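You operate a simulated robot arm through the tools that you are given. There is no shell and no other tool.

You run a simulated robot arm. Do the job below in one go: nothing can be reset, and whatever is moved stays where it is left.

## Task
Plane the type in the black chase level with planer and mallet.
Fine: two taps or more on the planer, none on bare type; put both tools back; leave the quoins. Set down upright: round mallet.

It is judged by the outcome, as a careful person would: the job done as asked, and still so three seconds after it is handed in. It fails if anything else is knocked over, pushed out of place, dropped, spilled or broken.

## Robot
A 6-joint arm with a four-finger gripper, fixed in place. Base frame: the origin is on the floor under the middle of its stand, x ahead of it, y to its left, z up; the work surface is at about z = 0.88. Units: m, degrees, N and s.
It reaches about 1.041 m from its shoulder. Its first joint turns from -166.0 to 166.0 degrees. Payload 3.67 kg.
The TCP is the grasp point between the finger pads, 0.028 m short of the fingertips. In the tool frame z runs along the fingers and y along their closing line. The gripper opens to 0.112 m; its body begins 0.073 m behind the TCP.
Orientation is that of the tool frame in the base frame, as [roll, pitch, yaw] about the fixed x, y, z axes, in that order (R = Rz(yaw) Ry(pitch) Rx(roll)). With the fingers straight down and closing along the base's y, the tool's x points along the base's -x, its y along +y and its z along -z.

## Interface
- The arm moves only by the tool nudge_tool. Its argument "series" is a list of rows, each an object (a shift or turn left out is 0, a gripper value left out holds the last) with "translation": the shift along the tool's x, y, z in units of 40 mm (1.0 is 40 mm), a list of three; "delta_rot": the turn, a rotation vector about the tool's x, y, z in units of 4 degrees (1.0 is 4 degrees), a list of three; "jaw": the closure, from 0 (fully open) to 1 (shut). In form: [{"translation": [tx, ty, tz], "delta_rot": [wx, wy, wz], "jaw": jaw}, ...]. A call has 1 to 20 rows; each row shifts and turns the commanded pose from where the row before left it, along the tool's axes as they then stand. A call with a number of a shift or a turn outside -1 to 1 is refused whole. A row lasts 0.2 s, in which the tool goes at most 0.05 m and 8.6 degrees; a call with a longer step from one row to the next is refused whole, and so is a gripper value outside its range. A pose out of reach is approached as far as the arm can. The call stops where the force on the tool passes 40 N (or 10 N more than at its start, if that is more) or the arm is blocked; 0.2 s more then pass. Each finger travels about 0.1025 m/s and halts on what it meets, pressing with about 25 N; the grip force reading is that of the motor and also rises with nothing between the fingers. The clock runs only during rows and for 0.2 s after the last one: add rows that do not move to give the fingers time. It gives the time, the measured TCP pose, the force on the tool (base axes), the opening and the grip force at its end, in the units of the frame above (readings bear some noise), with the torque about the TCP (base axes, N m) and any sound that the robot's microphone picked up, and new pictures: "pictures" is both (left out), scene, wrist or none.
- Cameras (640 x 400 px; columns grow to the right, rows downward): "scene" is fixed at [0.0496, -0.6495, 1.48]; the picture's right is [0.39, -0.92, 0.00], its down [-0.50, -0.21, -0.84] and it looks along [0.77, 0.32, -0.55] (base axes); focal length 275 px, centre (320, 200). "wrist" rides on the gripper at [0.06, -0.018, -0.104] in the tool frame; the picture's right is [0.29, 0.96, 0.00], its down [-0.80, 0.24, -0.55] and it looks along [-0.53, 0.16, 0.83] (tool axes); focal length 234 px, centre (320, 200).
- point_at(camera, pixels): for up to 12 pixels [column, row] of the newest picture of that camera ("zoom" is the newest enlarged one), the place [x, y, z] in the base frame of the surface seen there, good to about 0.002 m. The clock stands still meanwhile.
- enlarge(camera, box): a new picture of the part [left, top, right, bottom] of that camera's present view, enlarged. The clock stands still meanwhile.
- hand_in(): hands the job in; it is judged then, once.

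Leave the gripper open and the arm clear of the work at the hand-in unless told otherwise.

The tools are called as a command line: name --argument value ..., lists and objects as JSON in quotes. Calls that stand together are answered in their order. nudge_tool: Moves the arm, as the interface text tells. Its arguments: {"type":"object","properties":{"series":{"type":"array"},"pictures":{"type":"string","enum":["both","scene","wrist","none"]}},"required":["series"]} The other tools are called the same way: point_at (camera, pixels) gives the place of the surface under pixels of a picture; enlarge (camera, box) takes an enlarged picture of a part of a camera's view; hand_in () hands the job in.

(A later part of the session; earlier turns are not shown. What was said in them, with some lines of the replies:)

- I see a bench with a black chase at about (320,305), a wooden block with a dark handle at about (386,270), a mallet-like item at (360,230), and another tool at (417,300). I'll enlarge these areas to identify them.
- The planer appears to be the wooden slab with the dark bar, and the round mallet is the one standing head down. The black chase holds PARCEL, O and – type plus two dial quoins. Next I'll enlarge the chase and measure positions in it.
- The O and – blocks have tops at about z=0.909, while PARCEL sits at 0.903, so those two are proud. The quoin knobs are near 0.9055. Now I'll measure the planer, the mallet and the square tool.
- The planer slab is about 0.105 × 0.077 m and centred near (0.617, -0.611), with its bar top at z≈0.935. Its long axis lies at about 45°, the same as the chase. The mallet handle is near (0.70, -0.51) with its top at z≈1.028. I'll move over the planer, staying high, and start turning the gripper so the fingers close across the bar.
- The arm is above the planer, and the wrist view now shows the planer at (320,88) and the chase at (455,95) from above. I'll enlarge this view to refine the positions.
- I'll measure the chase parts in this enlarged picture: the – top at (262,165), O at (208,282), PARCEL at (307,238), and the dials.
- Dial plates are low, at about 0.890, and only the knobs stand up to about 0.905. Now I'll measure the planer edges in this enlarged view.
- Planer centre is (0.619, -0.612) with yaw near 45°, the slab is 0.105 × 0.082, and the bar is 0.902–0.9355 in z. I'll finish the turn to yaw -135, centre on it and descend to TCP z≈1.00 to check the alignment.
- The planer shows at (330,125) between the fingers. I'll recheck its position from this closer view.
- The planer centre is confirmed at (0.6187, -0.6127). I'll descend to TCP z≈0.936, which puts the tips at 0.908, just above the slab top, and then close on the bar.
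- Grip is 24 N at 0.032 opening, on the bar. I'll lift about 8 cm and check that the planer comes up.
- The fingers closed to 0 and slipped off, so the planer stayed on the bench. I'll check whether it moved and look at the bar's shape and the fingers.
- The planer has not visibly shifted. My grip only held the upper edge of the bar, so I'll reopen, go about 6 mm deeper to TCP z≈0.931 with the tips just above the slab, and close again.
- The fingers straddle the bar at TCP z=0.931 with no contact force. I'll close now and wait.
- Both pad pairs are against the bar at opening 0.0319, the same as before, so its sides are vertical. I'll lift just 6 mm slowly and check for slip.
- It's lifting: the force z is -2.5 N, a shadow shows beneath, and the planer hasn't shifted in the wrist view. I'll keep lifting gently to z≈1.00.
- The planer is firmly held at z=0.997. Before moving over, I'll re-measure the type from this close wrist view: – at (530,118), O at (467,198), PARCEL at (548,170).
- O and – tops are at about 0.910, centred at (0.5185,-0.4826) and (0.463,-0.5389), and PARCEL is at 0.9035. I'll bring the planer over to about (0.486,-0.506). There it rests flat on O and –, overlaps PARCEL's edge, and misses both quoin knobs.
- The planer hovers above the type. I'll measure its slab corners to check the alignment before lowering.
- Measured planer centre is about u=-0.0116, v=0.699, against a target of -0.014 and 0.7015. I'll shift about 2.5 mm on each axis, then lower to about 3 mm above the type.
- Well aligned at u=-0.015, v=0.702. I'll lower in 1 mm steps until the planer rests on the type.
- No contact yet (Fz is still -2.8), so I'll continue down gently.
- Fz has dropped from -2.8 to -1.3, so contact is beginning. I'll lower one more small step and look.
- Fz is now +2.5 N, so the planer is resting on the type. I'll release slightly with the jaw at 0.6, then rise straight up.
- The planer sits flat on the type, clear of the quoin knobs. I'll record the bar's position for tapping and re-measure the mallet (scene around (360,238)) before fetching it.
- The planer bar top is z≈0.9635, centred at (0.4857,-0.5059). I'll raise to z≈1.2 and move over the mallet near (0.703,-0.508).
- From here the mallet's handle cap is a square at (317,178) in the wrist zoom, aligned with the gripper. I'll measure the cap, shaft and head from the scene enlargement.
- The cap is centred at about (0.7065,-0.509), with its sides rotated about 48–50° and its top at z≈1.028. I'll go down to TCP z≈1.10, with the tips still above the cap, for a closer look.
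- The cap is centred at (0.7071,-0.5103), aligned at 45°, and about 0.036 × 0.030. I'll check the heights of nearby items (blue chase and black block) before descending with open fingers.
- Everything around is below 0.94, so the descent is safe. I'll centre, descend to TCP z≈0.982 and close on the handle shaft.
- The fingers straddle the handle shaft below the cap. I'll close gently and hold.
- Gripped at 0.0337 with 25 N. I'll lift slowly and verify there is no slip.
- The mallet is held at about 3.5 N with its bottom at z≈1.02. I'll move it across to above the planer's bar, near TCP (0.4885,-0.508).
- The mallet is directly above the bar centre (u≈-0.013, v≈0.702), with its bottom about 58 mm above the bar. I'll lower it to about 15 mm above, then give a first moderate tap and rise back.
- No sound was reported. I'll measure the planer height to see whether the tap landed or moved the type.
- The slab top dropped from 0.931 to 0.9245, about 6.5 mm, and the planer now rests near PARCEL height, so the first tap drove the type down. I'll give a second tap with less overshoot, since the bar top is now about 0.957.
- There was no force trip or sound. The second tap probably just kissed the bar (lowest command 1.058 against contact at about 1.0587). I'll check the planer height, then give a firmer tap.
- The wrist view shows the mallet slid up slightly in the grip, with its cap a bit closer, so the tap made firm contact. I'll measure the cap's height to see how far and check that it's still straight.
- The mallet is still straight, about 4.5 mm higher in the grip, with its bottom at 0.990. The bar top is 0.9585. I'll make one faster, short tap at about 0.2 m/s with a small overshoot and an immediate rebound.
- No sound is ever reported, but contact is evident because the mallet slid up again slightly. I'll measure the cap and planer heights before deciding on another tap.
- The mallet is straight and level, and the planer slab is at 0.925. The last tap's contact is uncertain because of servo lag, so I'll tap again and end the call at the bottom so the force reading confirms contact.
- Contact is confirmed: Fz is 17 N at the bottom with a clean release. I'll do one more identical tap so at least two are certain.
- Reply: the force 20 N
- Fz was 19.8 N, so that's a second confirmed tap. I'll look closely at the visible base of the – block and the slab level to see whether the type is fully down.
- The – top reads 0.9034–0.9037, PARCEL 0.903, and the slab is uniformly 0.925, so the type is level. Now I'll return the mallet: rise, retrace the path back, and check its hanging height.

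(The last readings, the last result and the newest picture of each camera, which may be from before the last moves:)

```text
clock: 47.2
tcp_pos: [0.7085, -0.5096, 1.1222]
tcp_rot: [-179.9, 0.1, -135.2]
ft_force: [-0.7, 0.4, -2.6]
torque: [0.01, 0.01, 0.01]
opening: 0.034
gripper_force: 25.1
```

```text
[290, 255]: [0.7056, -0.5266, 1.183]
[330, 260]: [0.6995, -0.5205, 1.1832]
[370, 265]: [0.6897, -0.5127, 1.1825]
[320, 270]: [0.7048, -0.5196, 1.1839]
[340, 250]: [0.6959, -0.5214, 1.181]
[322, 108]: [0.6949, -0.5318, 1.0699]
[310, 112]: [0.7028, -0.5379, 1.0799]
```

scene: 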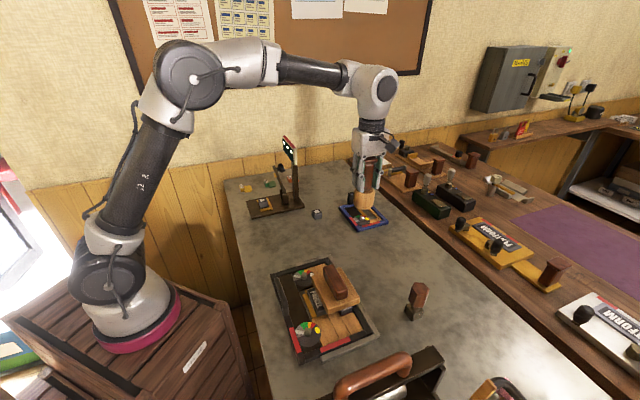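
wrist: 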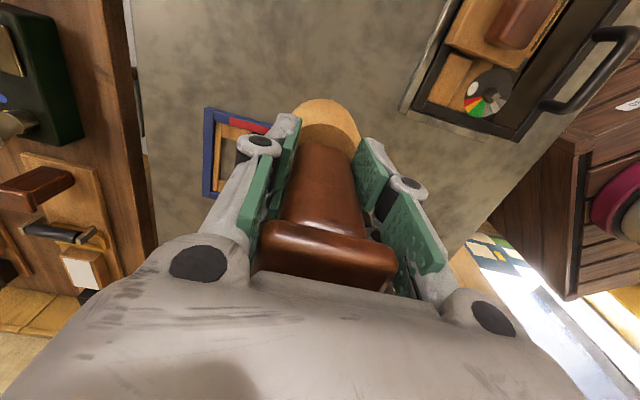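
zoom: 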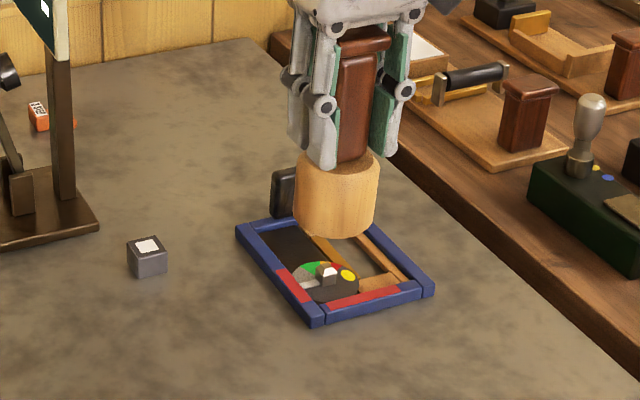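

Mallet bottom is at about 1.0345 and it hangs straight. I'll lower to roughly 6 mm above the bench, then feel for contact.

nudge_tool --series '[{"translation": [0, 0, 0.5]}, {"translation": [0, 0, 0.8]}, {"translation": [0, 0, 0.8]}, {"translation": [0, 0, 0.7]}, {"translation": [0, 0, 0.5]}, {"translation": [0, 0, 0.3]}, {"translation": [0, 0, 0.1]}, {}, {}]'

enlarge --camera "scene" --box '[320, 180, 400, 260]'

```text
clock: 49.2
tcp_pos: [0.7089, -0.5098, 0.9753]
tcp_rot: [-179.9, 0.1, -135.2]
ft_force: [0.3, 0.3, -2.3]
torque: [0.02, -0.04, -0.01]
opening: 0.0335
gripper_force: 25.1
```

scene: 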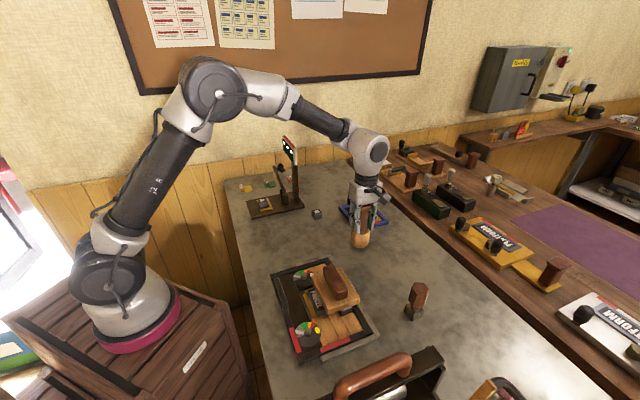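
wrist: 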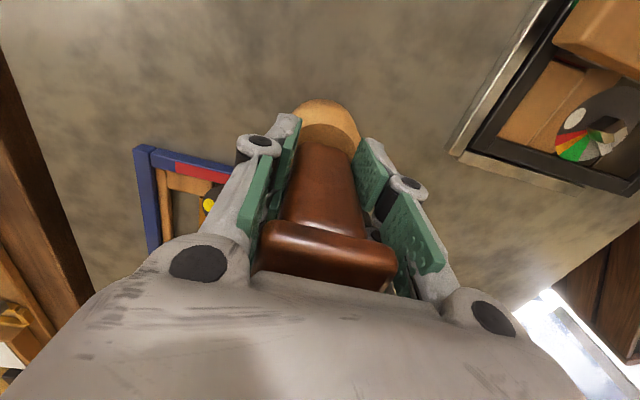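

```text
5.00 times, centred on (360, 220) of scene
```

zoom: 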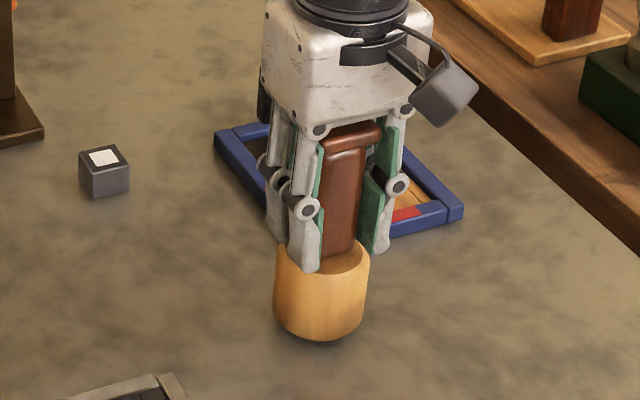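

The mallet is about 5–6 mm above the bench near its home spot. I'll lower in small steps, watching the force.

nudge_tool --series '[{"translation": [0, 0, 0.05]}, {"translation": [0, 0, 0.05]}, {}]' --pictures "none"

nudge_tool --series '[{"translation": [0, 0, 0.025]}, {}]' --pictures "none"

```text
clock: 50.0
tcp_pos: [0.7094, -0.5087, 0.9718]
tcp_rot: [-179.9, 0.1, -135.2]
ft_force: [0.1, -0.2, -2.5]
torque: [0.04, -0.02, 0.01]
opening: 0.034
gripper_force: 24.8
```

```text
clock: 50.6
tcp_pos: [0.7087, -0.5104, 0.9705]
tcp_rot: [-179.9, 0.1, -135.2]
ft_force: [0.1, -1.1, -3.4]
torque: [-0.01, -0.02, 0.03]
opening: 0.0338
gripper_force: 25.3
```

No contact yet, so I'll keep going in 1 mm steps.

nudge_tool --series '[{"translation": [0, 0, 0.025]}, {}]' --pictures "none"

nudge_tool --series '[{"translation": [0, 0, 0.025]}, {}]' --pictures "none"

```text
clock: 51.2
tcp_pos: [0.709, -0.5096, 0.969]
tcp_rot: [-179.9, 0.1, -135.2]
ft_force: [-0.3, 0.1, -2.9]
torque: [0.02, -0.01, -0.01]
opening: 0.0339
gripper_force: 24.7
```

```text
clock: 51.8
tcp_pos: [0.7087, -0.5101, 0.9693]
tcp_rot: [-179.9, 0.1, -135.2]
ft_force: [0.1, 0.8, -2.5]
torque: [0.03, -0.01, 0.0]
opening: 0.0337
gripper_force: 24.8
```

nudge_tool --series '[{"translation": [0, 0, 0.025]}, {}]' --pictures "none"

nudge_tool --series '[{"translation": [0, 0, 0.025]}, {}]' --pictures "none"

enlarge --camera "scene" --box '[340, 220, 380, 260]'

```text
clock: 52.4
tcp_pos: [0.7088, -0.5089, 0.9679]
tcp_rot: [-179.9, 0.1, -135.2]
ft_force: [-0.4, 1.9, 1.9]
torque: [0.02, -0.1, 0.03]
opening: 0.0337
gripper_force: 25.1
```

```text
clock: 53.0
tcp_pos: [0.7097, -0.5104, 0.968]
tcp_rot: [-179.9, 0.1, -135.1]
ft_force: [-0.3, 3.5, 12.5]
torque: [-0.1, -0.01, 0.0]
opening: 0.0339
gripper_force: 24.9
```

```text
10.00 times, centred on (360, 240) of scene
```

zoom: 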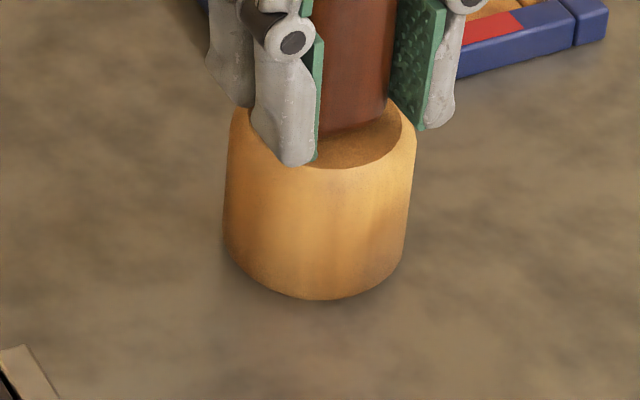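

Fz is now 12.5 N, so the mallet stands on the bench. I'll relieve 0.8 mm, then open slowly.

nudge_tool --series '[{"translation": [0, 0, -0.02]}, {}, {"jaw": 0.68}, {"jaw": 0.65}, {"jaw": 0.6}, {"jaw": 0.5}, {"jaw": 0.4}, {}]'

enlarge --camera "scene" --box '[320, 180, 400, 260]'

```text
clock: 54.8
tcp_pos: [0.709, -0.5087, 0.9663]
tcp_rot: [-179.9, 0.0, -135.2]
ft_force: [0.2, 0.1, 1.0]
torque: [0.02, 0.02, 0.01]
opening: 0.0672
gripper_force: 0.1
```

scene: 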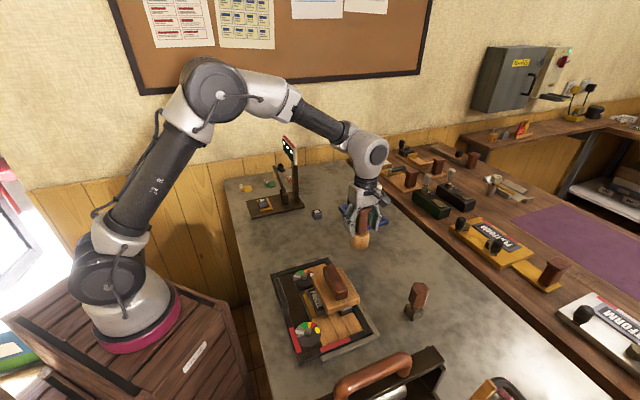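
wrist: 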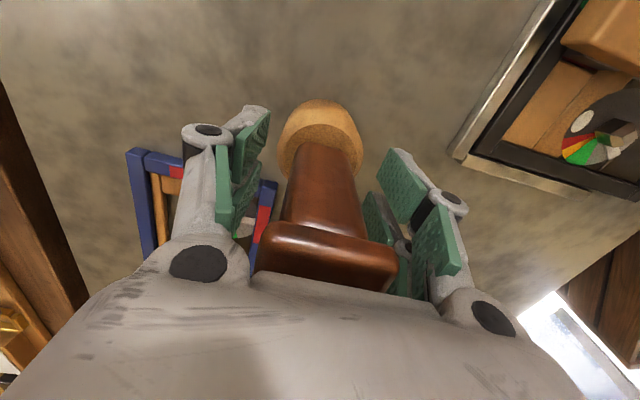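

```text
5.00 times, centred on (360, 220) of scene
```

zoom: 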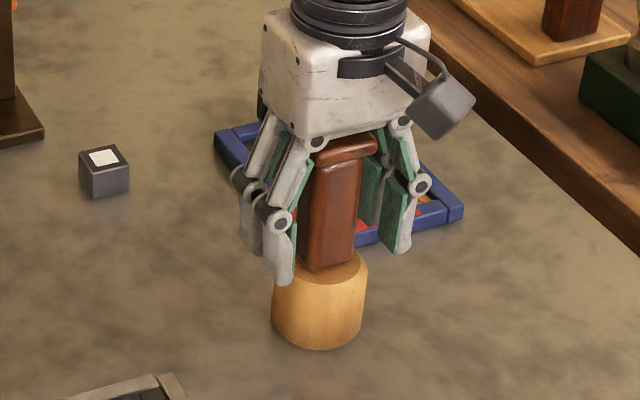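

The mallet stands upright on its own. I'll open fully and rise straight up clear of it.

nudge_tool --series '[{"jaw": 0.2}, {"jaw": 0.0}, {"jaw": 0.0}, {"translation": [0, 0, -0.3]}, {"translation": [0, 0, -0.6]}, {"translation": [0, 0, -0.9]}, {"translation": [0, 0, -0.9]}, {"translation": [0, 0, -0.9]}, {"translation": [0, 0, -0.9]}, {"translation": [0, 0, -0.9]}, {"translation": [0, 0, -0.5]}, {}]'

enlarge --camera "scene" --box '[320, 180, 400, 260]'

enlarge --camera "wrist" --box '[230, 20, 410, 220]'

```text
clock: 57.4
tcp_pos: [0.7098, -0.51, 1.2034]
tcp_rot: [-179.9, 0.2, -135.1]
ft_force: [0.4, 0.2, 0.3]
torque: [0.01, 0.0, -0.04]
opening: 0.1121
gripper_force: 0.1
```

scene: 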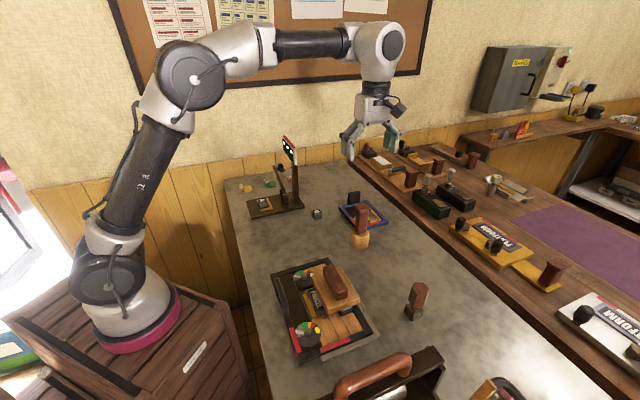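
wrist: 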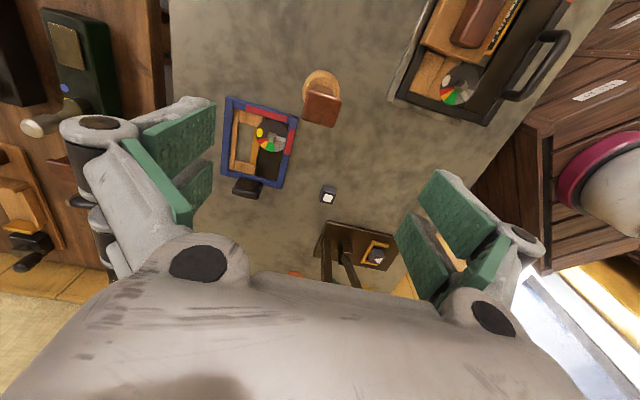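

```text
5.00 times, centred on (360, 220) of scene
```

zoom: 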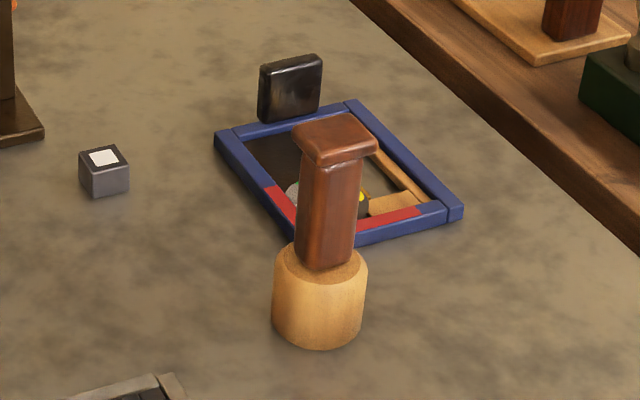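

```text
2.00 times, centred on (320, 120) of wrist
```

zoom: 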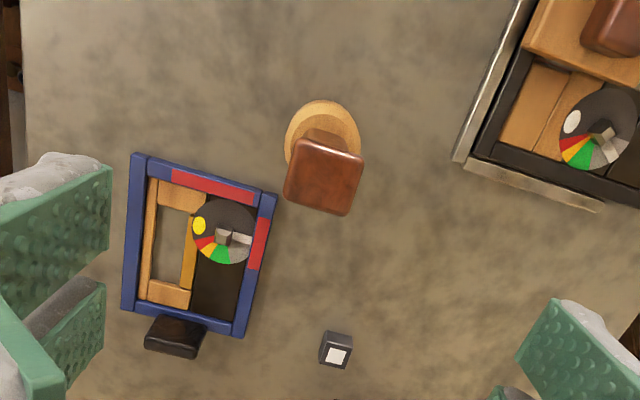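

The mallet is upright at its home spot. Now I'll go back over the planer at about (0.4857,-0.506), still high, and re-measure it.

nudge_tool --series '[{"translation": [0.64, 0.66, 0]}, {"translation": [0.65, 0.67, 0]}, {"translation": [0.65, 0.68, 0]}, {"translation": [0.65, 0.68, 0]}, {"translation": [0.65, 0.67, 0]}, {"translation": [0.65, 0.67, 0]}, {"translation": [0, 0, 0.8]}, {"translation": [0, 0, 0.8]}, {"translation": [0, 0, 0.8]}, {}]'

enlarge --camera "wrist" --box '[220, 0, 440, 230]'

```text
clock: 59.6
tcp_pos: [0.4861, -0.5065, 1.1071]
tcp_rot: [-179.9, 0.0, -135.2]
ft_force: [-0.5, 0.7, 0.6]
torque: [0.01, 0.0, 0.01]
opening: 0.112
gripper_force: 0.0
```

scene: 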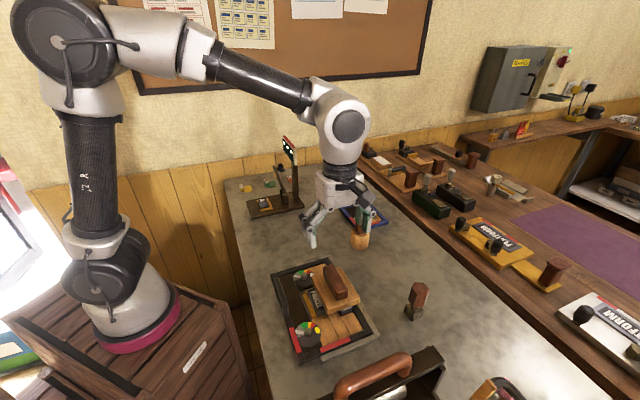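
wrist: 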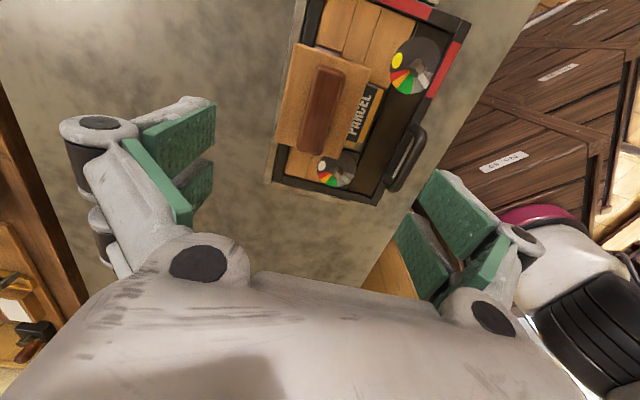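

```text
1.74 times, centred on (330, 115) of wrist
```

zoom: 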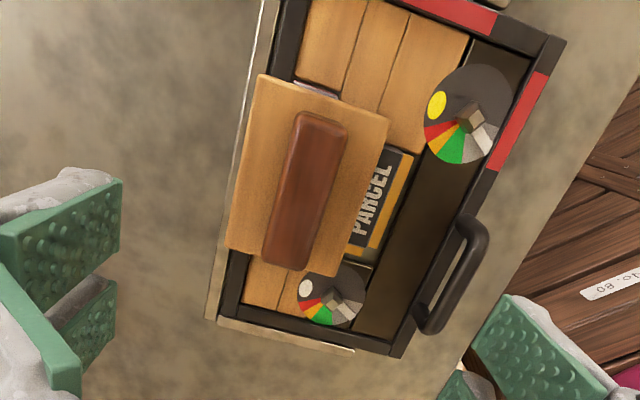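

point_at --camera "zoom" --pixels '[[301, 122], [343, 128], [268, 257], [303, 263], [305, 190], [262, 80], [384, 120], [229, 245], [334, 270], [290, 160], [330, 170], [240, 160]]'

```text
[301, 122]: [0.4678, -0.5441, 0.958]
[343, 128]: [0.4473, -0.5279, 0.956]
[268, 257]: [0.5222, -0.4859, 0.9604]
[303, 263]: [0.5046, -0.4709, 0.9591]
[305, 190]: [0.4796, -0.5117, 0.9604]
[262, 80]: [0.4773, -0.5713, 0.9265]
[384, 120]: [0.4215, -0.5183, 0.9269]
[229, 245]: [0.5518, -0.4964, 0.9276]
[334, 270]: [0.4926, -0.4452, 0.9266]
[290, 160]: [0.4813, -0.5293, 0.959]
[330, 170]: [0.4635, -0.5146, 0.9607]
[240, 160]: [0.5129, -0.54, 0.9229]
```

The planer is centred at (0.4857,-0.5072), yaw 45°, with the slab top at about 0.926. I'll descend to TCP z≈0.956 with the fingers astride the bar, then close.

nudge_tool --series '[{"translation": [0, 0, 0.6]}, {"translation": [0, 0, 0.8]}, {"translation": [0, 0, 0.8]}, {"translation": [0, 0, 0.8]}, {"translation": [0, 0, 0.5]}, {"translation": [0, 0, 0.28]}, {}, {}]'

enlarge --camera "scene" --box '[290, 220, 380, 330]'

```text
clock: 61.4
tcp_pos: [0.4835, -0.5063, 0.9537]
tcp_rot: [-179.9, 0.1, -135.1]
ft_force: [-0.5, 0.2, 0.2]
torque: [-0.01, 0.01, 0.02]
opening: 0.1121
gripper_force: 0.1
```

scene: 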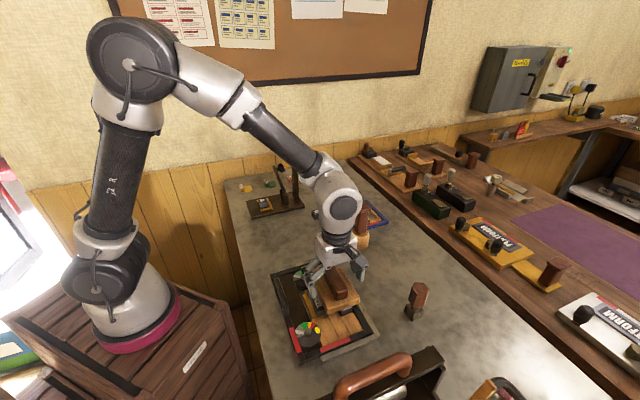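
wrist: 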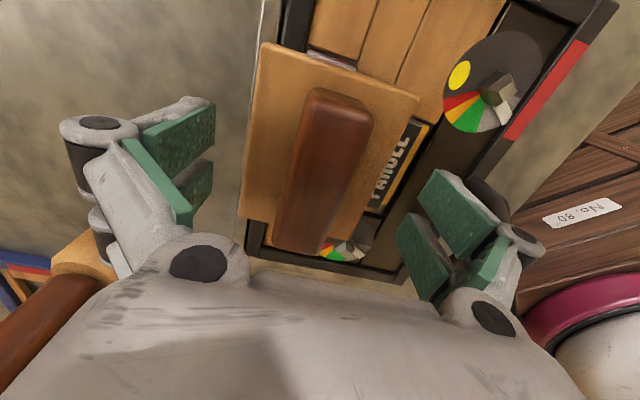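

```text
3.64 times, centred on (335, 275) of scene
```

zoom: 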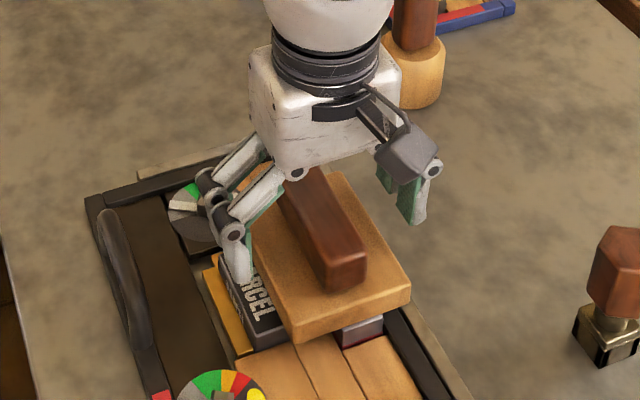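

Well placed, no contact. I'll shift 1 mm to centre on the bar and close.

nudge_tool --series '[{"translation": [0, -0.03, 0]}, {}, {"jaw": 0.4}, {"jaw": 0.55}, {"jaw": 0.65}, {"jaw": 0.75}, {"jaw": 1.0}, {"jaw": 1.0}, {"jaw": 1.0}, {"jaw": 1.0}]'

enlarge --camera "scene" --box '[290, 220, 380, 330]'

```text
clock: 63.6
tcp_pos: [0.4852, -0.5066, 0.9537]
tcp_rot: [-179.9, 0.1, -135.2]
ft_force: [1.0, -1.5, 2.1]
torque: [-0.06, -0.03, 0.02]
opening: 0.0317
gripper_force: 24.9
```

scene: 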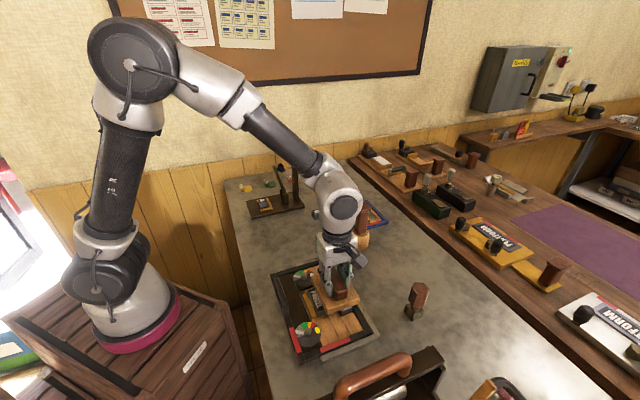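
wrist: 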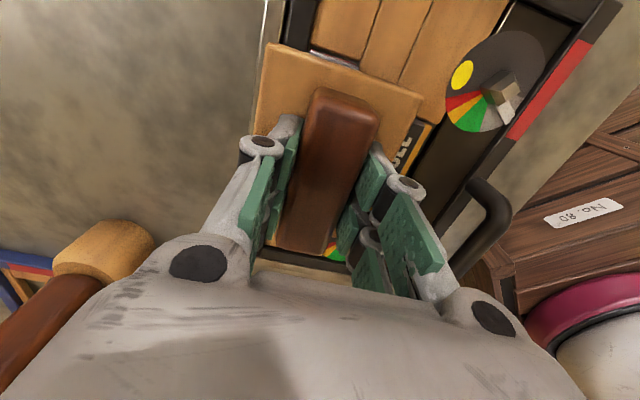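

```text
3.64 times, centred on (335, 275) of scene
```

zoom: 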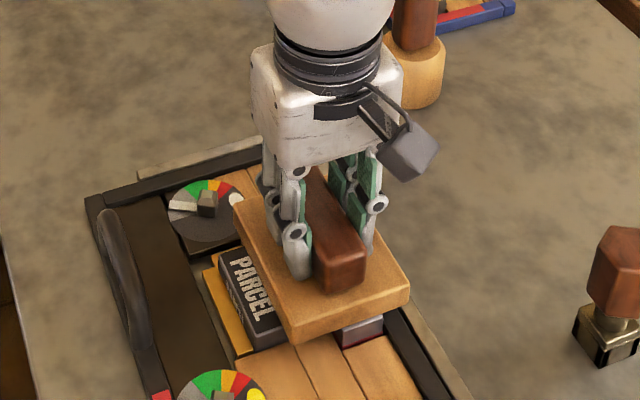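

The bar is gripped (0.0317, 25 N). I'll lift slowly by 6 mm first to check the hold.

nudge_tool --series '[{"translation": [0, 0, -0.05]}, {"translation": [0, 0, -0.05]}, {"translation": [0, 0, -0.05]}, {}]' --pictures "none"

nudge_tool --series '[{"translation": [0, 0, -0.1]}, {"translation": [0, 0, -0.15]}, {"translation": [0, 0, -0.2]}, {"translation": [0, 0, -0.25]}, {"translation": [0, 0, -0.25]}, {}]'

enlarge --camera "scene" --box '[270, 220, 390, 350]'

```text
clock: 64.6
tcp_pos: [0.4851, -0.5056, 0.9609]
tcp_rot: [-180.0, 0.1, -135.2]
ft_force: [0.0, 1.6, -1.8]
torque: [-0.02, -0.03, 0.03]
opening: 0.0316
gripper_force: 25.1
```

```text
clock: 66.0
tcp_pos: [0.4842, -0.5062, 0.9998]
tcp_rot: [-179.9, 0.1, -135.2]
ft_force: [-0.1, 0.2, -2.1]
torque: [-0.02, 0.0, 0.01]
opening: 0.0318
gripper_force: 25.0
```

scene: 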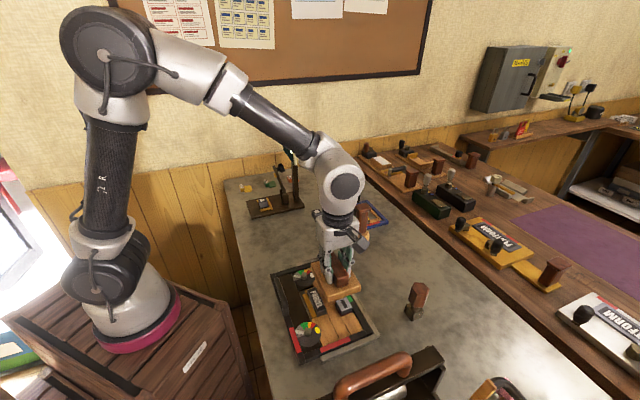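
wrist: 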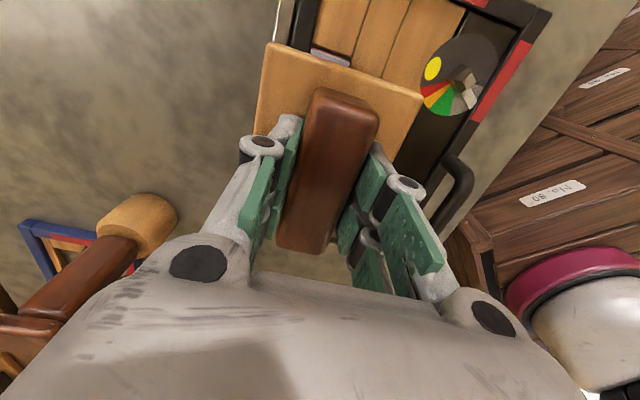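

```text
3.08 times, centred on (330, 285) of scene
```

zoom: 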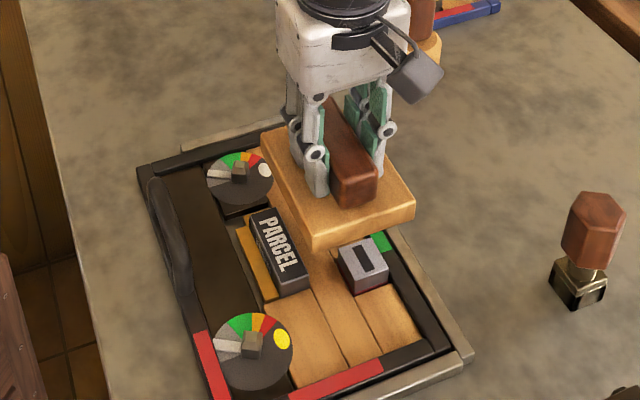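

The strip beside the type in the chase has turned from red to green, so the forme reads as planed. The planer is held at z≈1.00. I'll carry it back over its home spot at (0.6187,-0.6127).

nudge_tool --series '[{"translation": [-0.05, -0.4, -0.1]}, {"translation": [-0.08, -0.7, 0]}, {"translation": [-0.08, -0.7, 0]}, {"translation": [-0.08, -0.7, 0]}, {"translation": [-0.08, -0.7, 0]}, {"translation": [-0.07, -0.6, 0]}, {"translation": [-0.05, -0.42, 0]}, {}, {}]'

enlarge --camera "wrist" --box '[220, 20, 460, 300]'

enlarge --camera "scene" --box '[260, 250, 390, 370]'

```text
clock: 68.0
tcp_pos: [0.6179, -0.6114, 1.0045]
tcp_rot: [-179.8, 0.1, -135.2]
ft_force: [0.3, 0.3, -2.0]
torque: [0.0, 0.01, 0.02]
opening: 0.0317
gripper_force: 24.8
```

scene: 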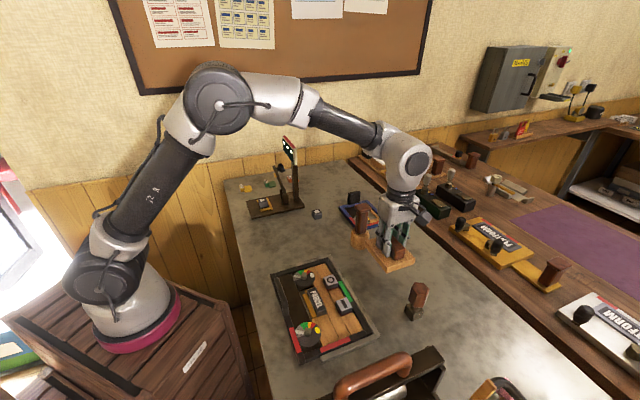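
wrist: 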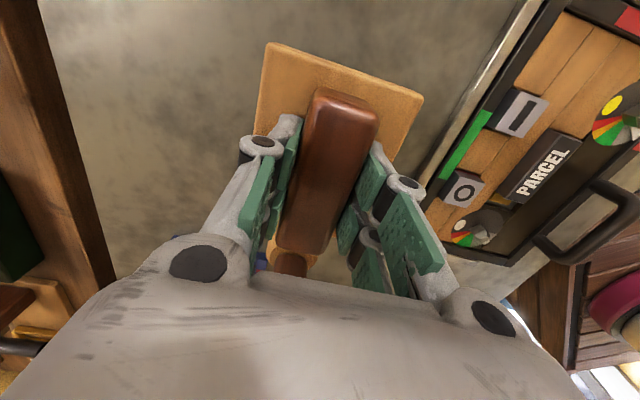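

```text
1.43 times, centred on (340, 160) of wrist
```

zoom: 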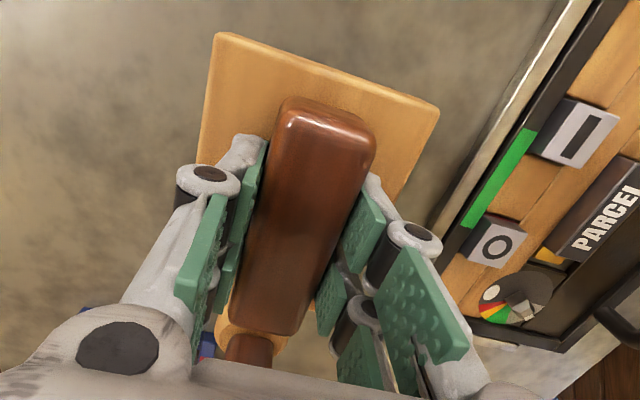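

```text
3.33 times, centred on (325, 310) of scene
```

zoom: 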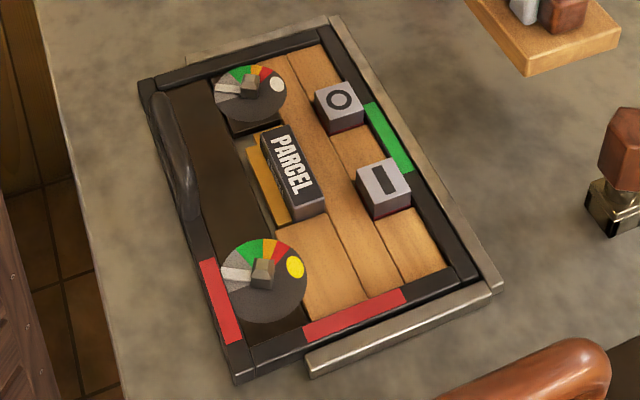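

The types look level and both quoins are unchanged. I'll verify the heights and the planer's hover position before setting it down.

point_at --camera "zoom" --pixels '[[340, 97], [330, 92], [385, 175], [375, 170], [293, 165], [300, 180], [280, 140], [250, 84], [263, 270]]'

point_at --camera "wrist" --pixels '[[269, 46], [421, 95], [345, 70], [258, 115], [410, 135], [318, 100], [372, 115]]'

```text
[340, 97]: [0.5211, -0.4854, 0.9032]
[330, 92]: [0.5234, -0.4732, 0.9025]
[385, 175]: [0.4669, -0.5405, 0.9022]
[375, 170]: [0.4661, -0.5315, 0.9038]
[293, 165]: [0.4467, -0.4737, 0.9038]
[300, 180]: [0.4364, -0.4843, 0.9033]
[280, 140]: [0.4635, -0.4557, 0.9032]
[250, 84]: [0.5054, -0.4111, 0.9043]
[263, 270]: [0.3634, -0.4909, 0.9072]
```

```text
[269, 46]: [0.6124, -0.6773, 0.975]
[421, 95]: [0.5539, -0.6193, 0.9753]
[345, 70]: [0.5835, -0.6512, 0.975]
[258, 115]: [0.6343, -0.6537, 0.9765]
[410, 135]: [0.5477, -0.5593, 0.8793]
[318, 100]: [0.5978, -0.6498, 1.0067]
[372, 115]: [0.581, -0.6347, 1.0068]
```

All three types read 0.903, so they are level. The planer hovers within about 1 mm of home. I'll lower it to roughly 5 mm above the bench, then creep down to contact.

nudge_tool --series '[{"translation": [0.03, 0, 0.2]}, {"translation": [0, 0, 0.4]}, {"translation": [0, 0, 0.45]}, {"translation": [0, 0, 0.4]}, {"translation": [0, 0, 0.225]}, {}, {}]' --pictures "none"

nudge_tool --series '[{"translation": [0, 0, 0.05]}, {"translation": [0, 0, 0.05]}, {}]' --pictures "none"

```text
clock: 69.6
tcp_pos: [0.6178, -0.6113, 0.9368]
tcp_rot: [-180.0, 0.0, -135.2]
ft_force: [0.8, -0.7, -2.6]
torque: [-0.03, 0.01, -0.01]
opening: 0.0316
gripper_force: 24.8
```

```text
clock: 70.4
tcp_pos: [0.6181, -0.6117, 0.9328]
tcp_rot: [-179.9, 0.1, -135.3]
ft_force: [0.7, -0.5, -2.8]
torque: [-0.03, 0.01, 0.01]
opening: 0.0318
gripper_force: 25.3
```

No contact yet, so I'll creep down 1 mm at a time.

nudge_tool --series '[{"translation": [0, 0, 0.025]}, {}]' --pictures "none"

nudge_tool --series '[{"translation": [0, 0, 0.025]}, {}]'

```text
clock: 71.0
tcp_pos: [0.617, -0.613, 0.9315]
tcp_rot: [-179.9, 0.1, -135.3]
ft_force: [0.0, 0.1, -1.4]
torque: [-0.03, -0.01, -0.01]
opening: 0.0319
gripper_force: 25.4
```

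```text
clock: 71.6
tcp_pos: [0.6181, -0.6126, 0.9308]
tcp_rot: [-179.9, 0.2, -135.2]
ft_force: [0.4, -0.6, -1.9]
torque: [-0.02, 0.01, 0.0]
opening: 0.0319
gripper_force: 24.3
```

scene: 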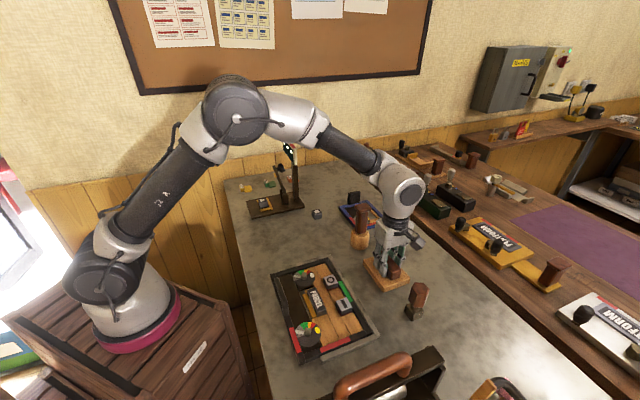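
wrist: 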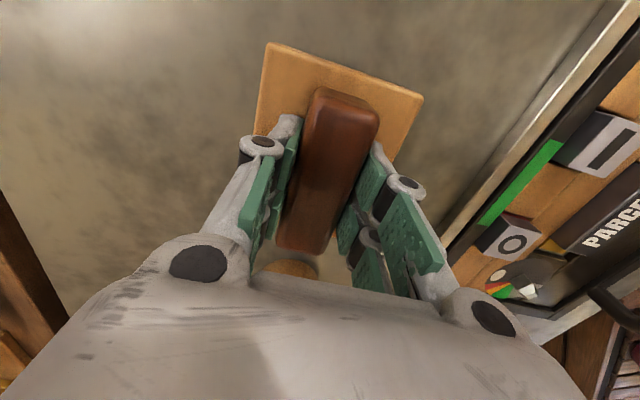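

Contact isn't clear yet (Fz is -1.9). I'll take another 1 mm step or two until the weight comes off.

nudge_tool --series '[{"translation": [0, 0, 0.02]}, {}]' --pictures "none"

enlarge --camera "scene" --box '[350, 220, 430, 300]'

```text
clock: 72.2
tcp_pos: [0.6175, -0.6126, 0.9293]
tcp_rot: [-180.0, 0.1, -135.1]
ft_force: [-0.6, 1.0, 1.1]
torque: [-0.08, -0.06, 0.03]
opening: 0.0316
gripper_force: 25.0
```

```text
5.00 times, centred on (390, 260) of scene
```

zoom: 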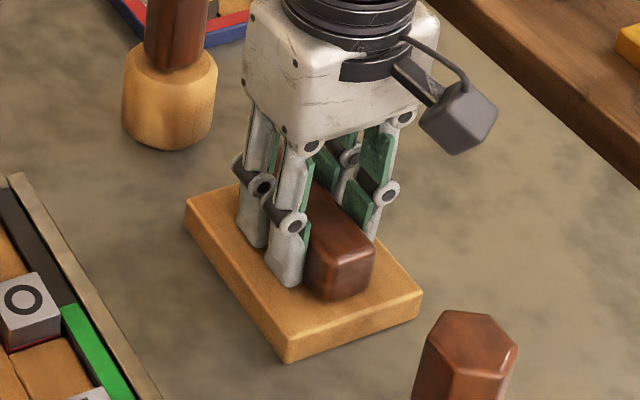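

Fz has turned positive at 1.1 N, so the planer rests on the bench. I'll release gently, rise, and open fully.

nudge_tool --series '[{"jaw": 0.68}, {"jaw": 0.62}, {"jaw": 0.55}, {"translation": [0, 0, -0.1], "jaw": 0.5}, {"translation": [0, 0, -0.3], "jaw": 0.5}, {"translation": [0, 0, -0.6], "jaw": 0.4}, {"translation": [0, 0, -0.9], "jaw": 0.2}, {"translation": [0, 0, -0.9], "jaw": 0.0}, {"translation": [0, 0, -0.9], "jaw": 0.0}, {"translation": [0, 0, -0.9], "jaw": 0.0}, {"translation": [0, 0, -0.9], "jaw": 0.0}, {"translation": [0, 0, -0.9], "jaw": 0.0}, {}]'

enlarge --camera "scene" --box '[330, 180, 450, 330]'

enlarge --camera "wrist" --box '[270, 30, 390, 150]'

```text
clock: 75.0
tcp_pos: [0.6176, -0.6143, 1.1895]
tcp_rot: [-179.9, 0.1, -135.2]
ft_force: [1.2, -0.2, 0.0]
torque: [0.01, -0.02, -0.01]
opening: 0.1119
gripper_force: 0.0
```

scene: 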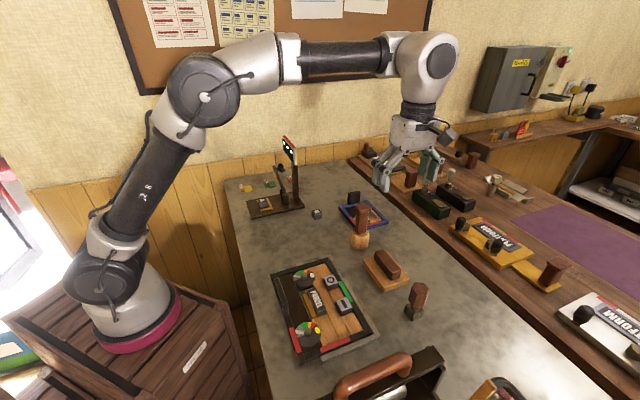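
wrist: 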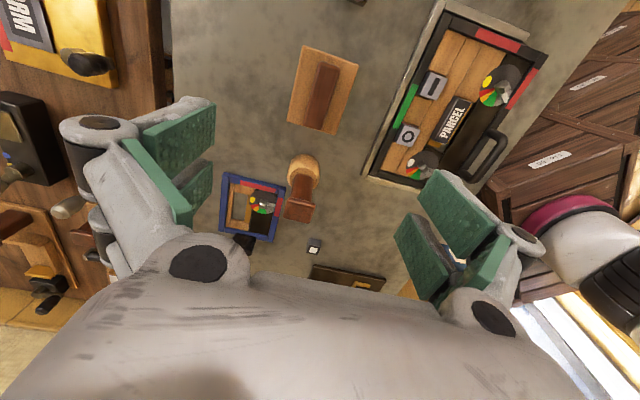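

```text
2.67 times, centred on (390, 255) of scene
```

zoom: 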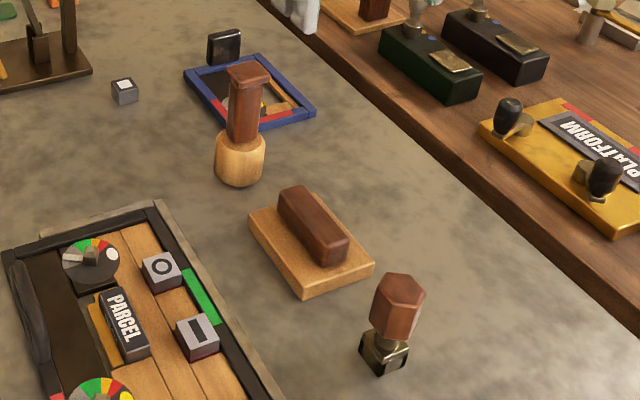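

```text
3.33 times, centred on (330, 90) of wrist
```

zoom: 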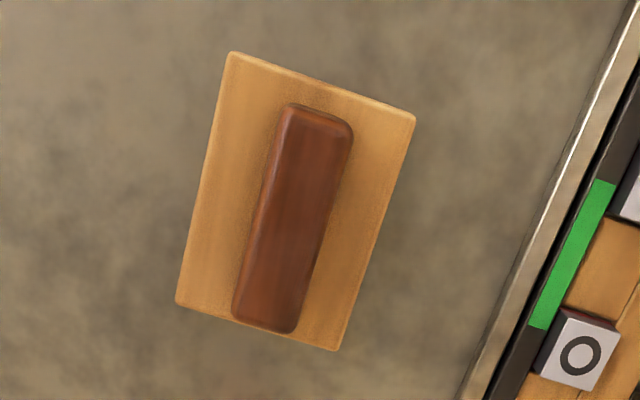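

Planer and mallet are both back on their original marks, the type is level with the strip green, and the quoins are untouched. I'll raise the open gripper further clear before handing in.

nudge_tool --series '[{"translation": [0, 0, -0.9]}, {"translation": [0.3, 0.7, -0.5]}, {"translation": [0.3, 0.7, -0.5]}, {"translation": [0.3, 0.7, -0.5]}, {"translation": [0.3, 0.7, -0.3]}, {"translation": [0.3, 0.7, 0]}, {}, {}]'

enlarge --camera "scene" --box '[230, 150, 450, 370]'

```text
clock: 76.8
tcp_pos: [0.4759, -0.5565, 1.2941]
tcp_rot: [-179.9, 0.0, -135.3]
ft_force: [0.3, 1.1, 0.1]
torque: [0.01, 0.0, -0.01]
opening: 0.1122
gripper_force: 0.1
```

scene: 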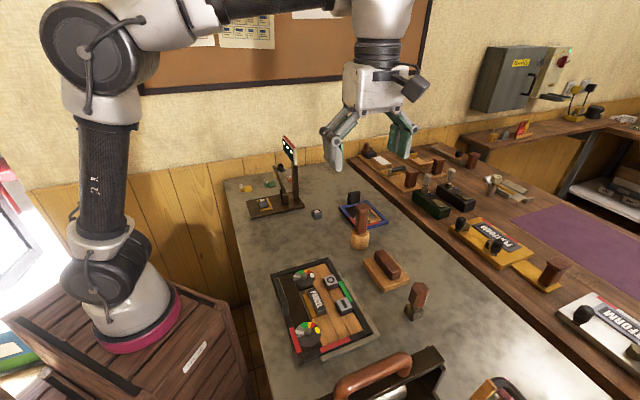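
wrist: 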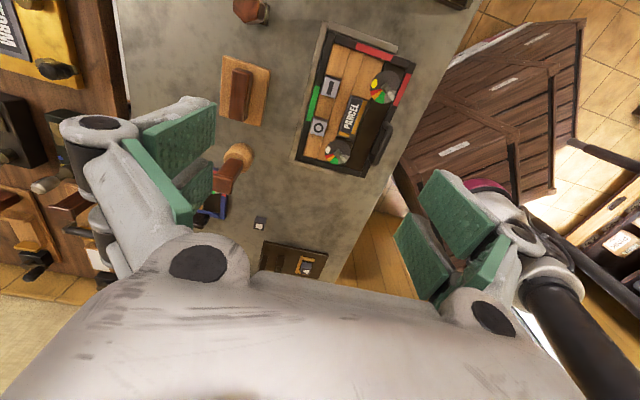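

```text
1.82 times, centred on (340, 260) of scene
```

zoom: 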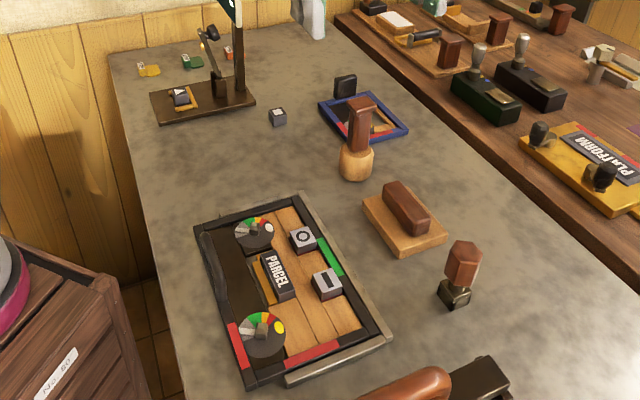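

Everything is in order: the type is level at 0.903, the tools are home with the mallet upright, the quoins are unchanged, and the gripper is open and clear of the work. I'm handing in now.

hand_in

```text
The job is handed in.
```

The type in the black chase is now level. The O and – blocks, which stood about 7 mm proud, measure about 0.903 m, the same as PARCEL. The indicator strip beside them turned from red to green.

- **Taps:** I made six strokes onto the planer's bar and none on bare type. Three certainly landed: the first, which drove the type down, and the last two, which the force reading confirmed. The third almost certainly did too. The microphone reported no sound for any of them.
- **Planer:** it is back on its original spot, to within about 1 mm. My first grip on it slipped off while lifting. The planer stayed on the bench and did not visibly shift.
- **Round mallet:** it is standing upright at its original spot, to within about 2 mm.
- **Quoins:** both dials look the same as at the start, and nothing else was touched.

The arm is raised clear of the bench with the gripper open.
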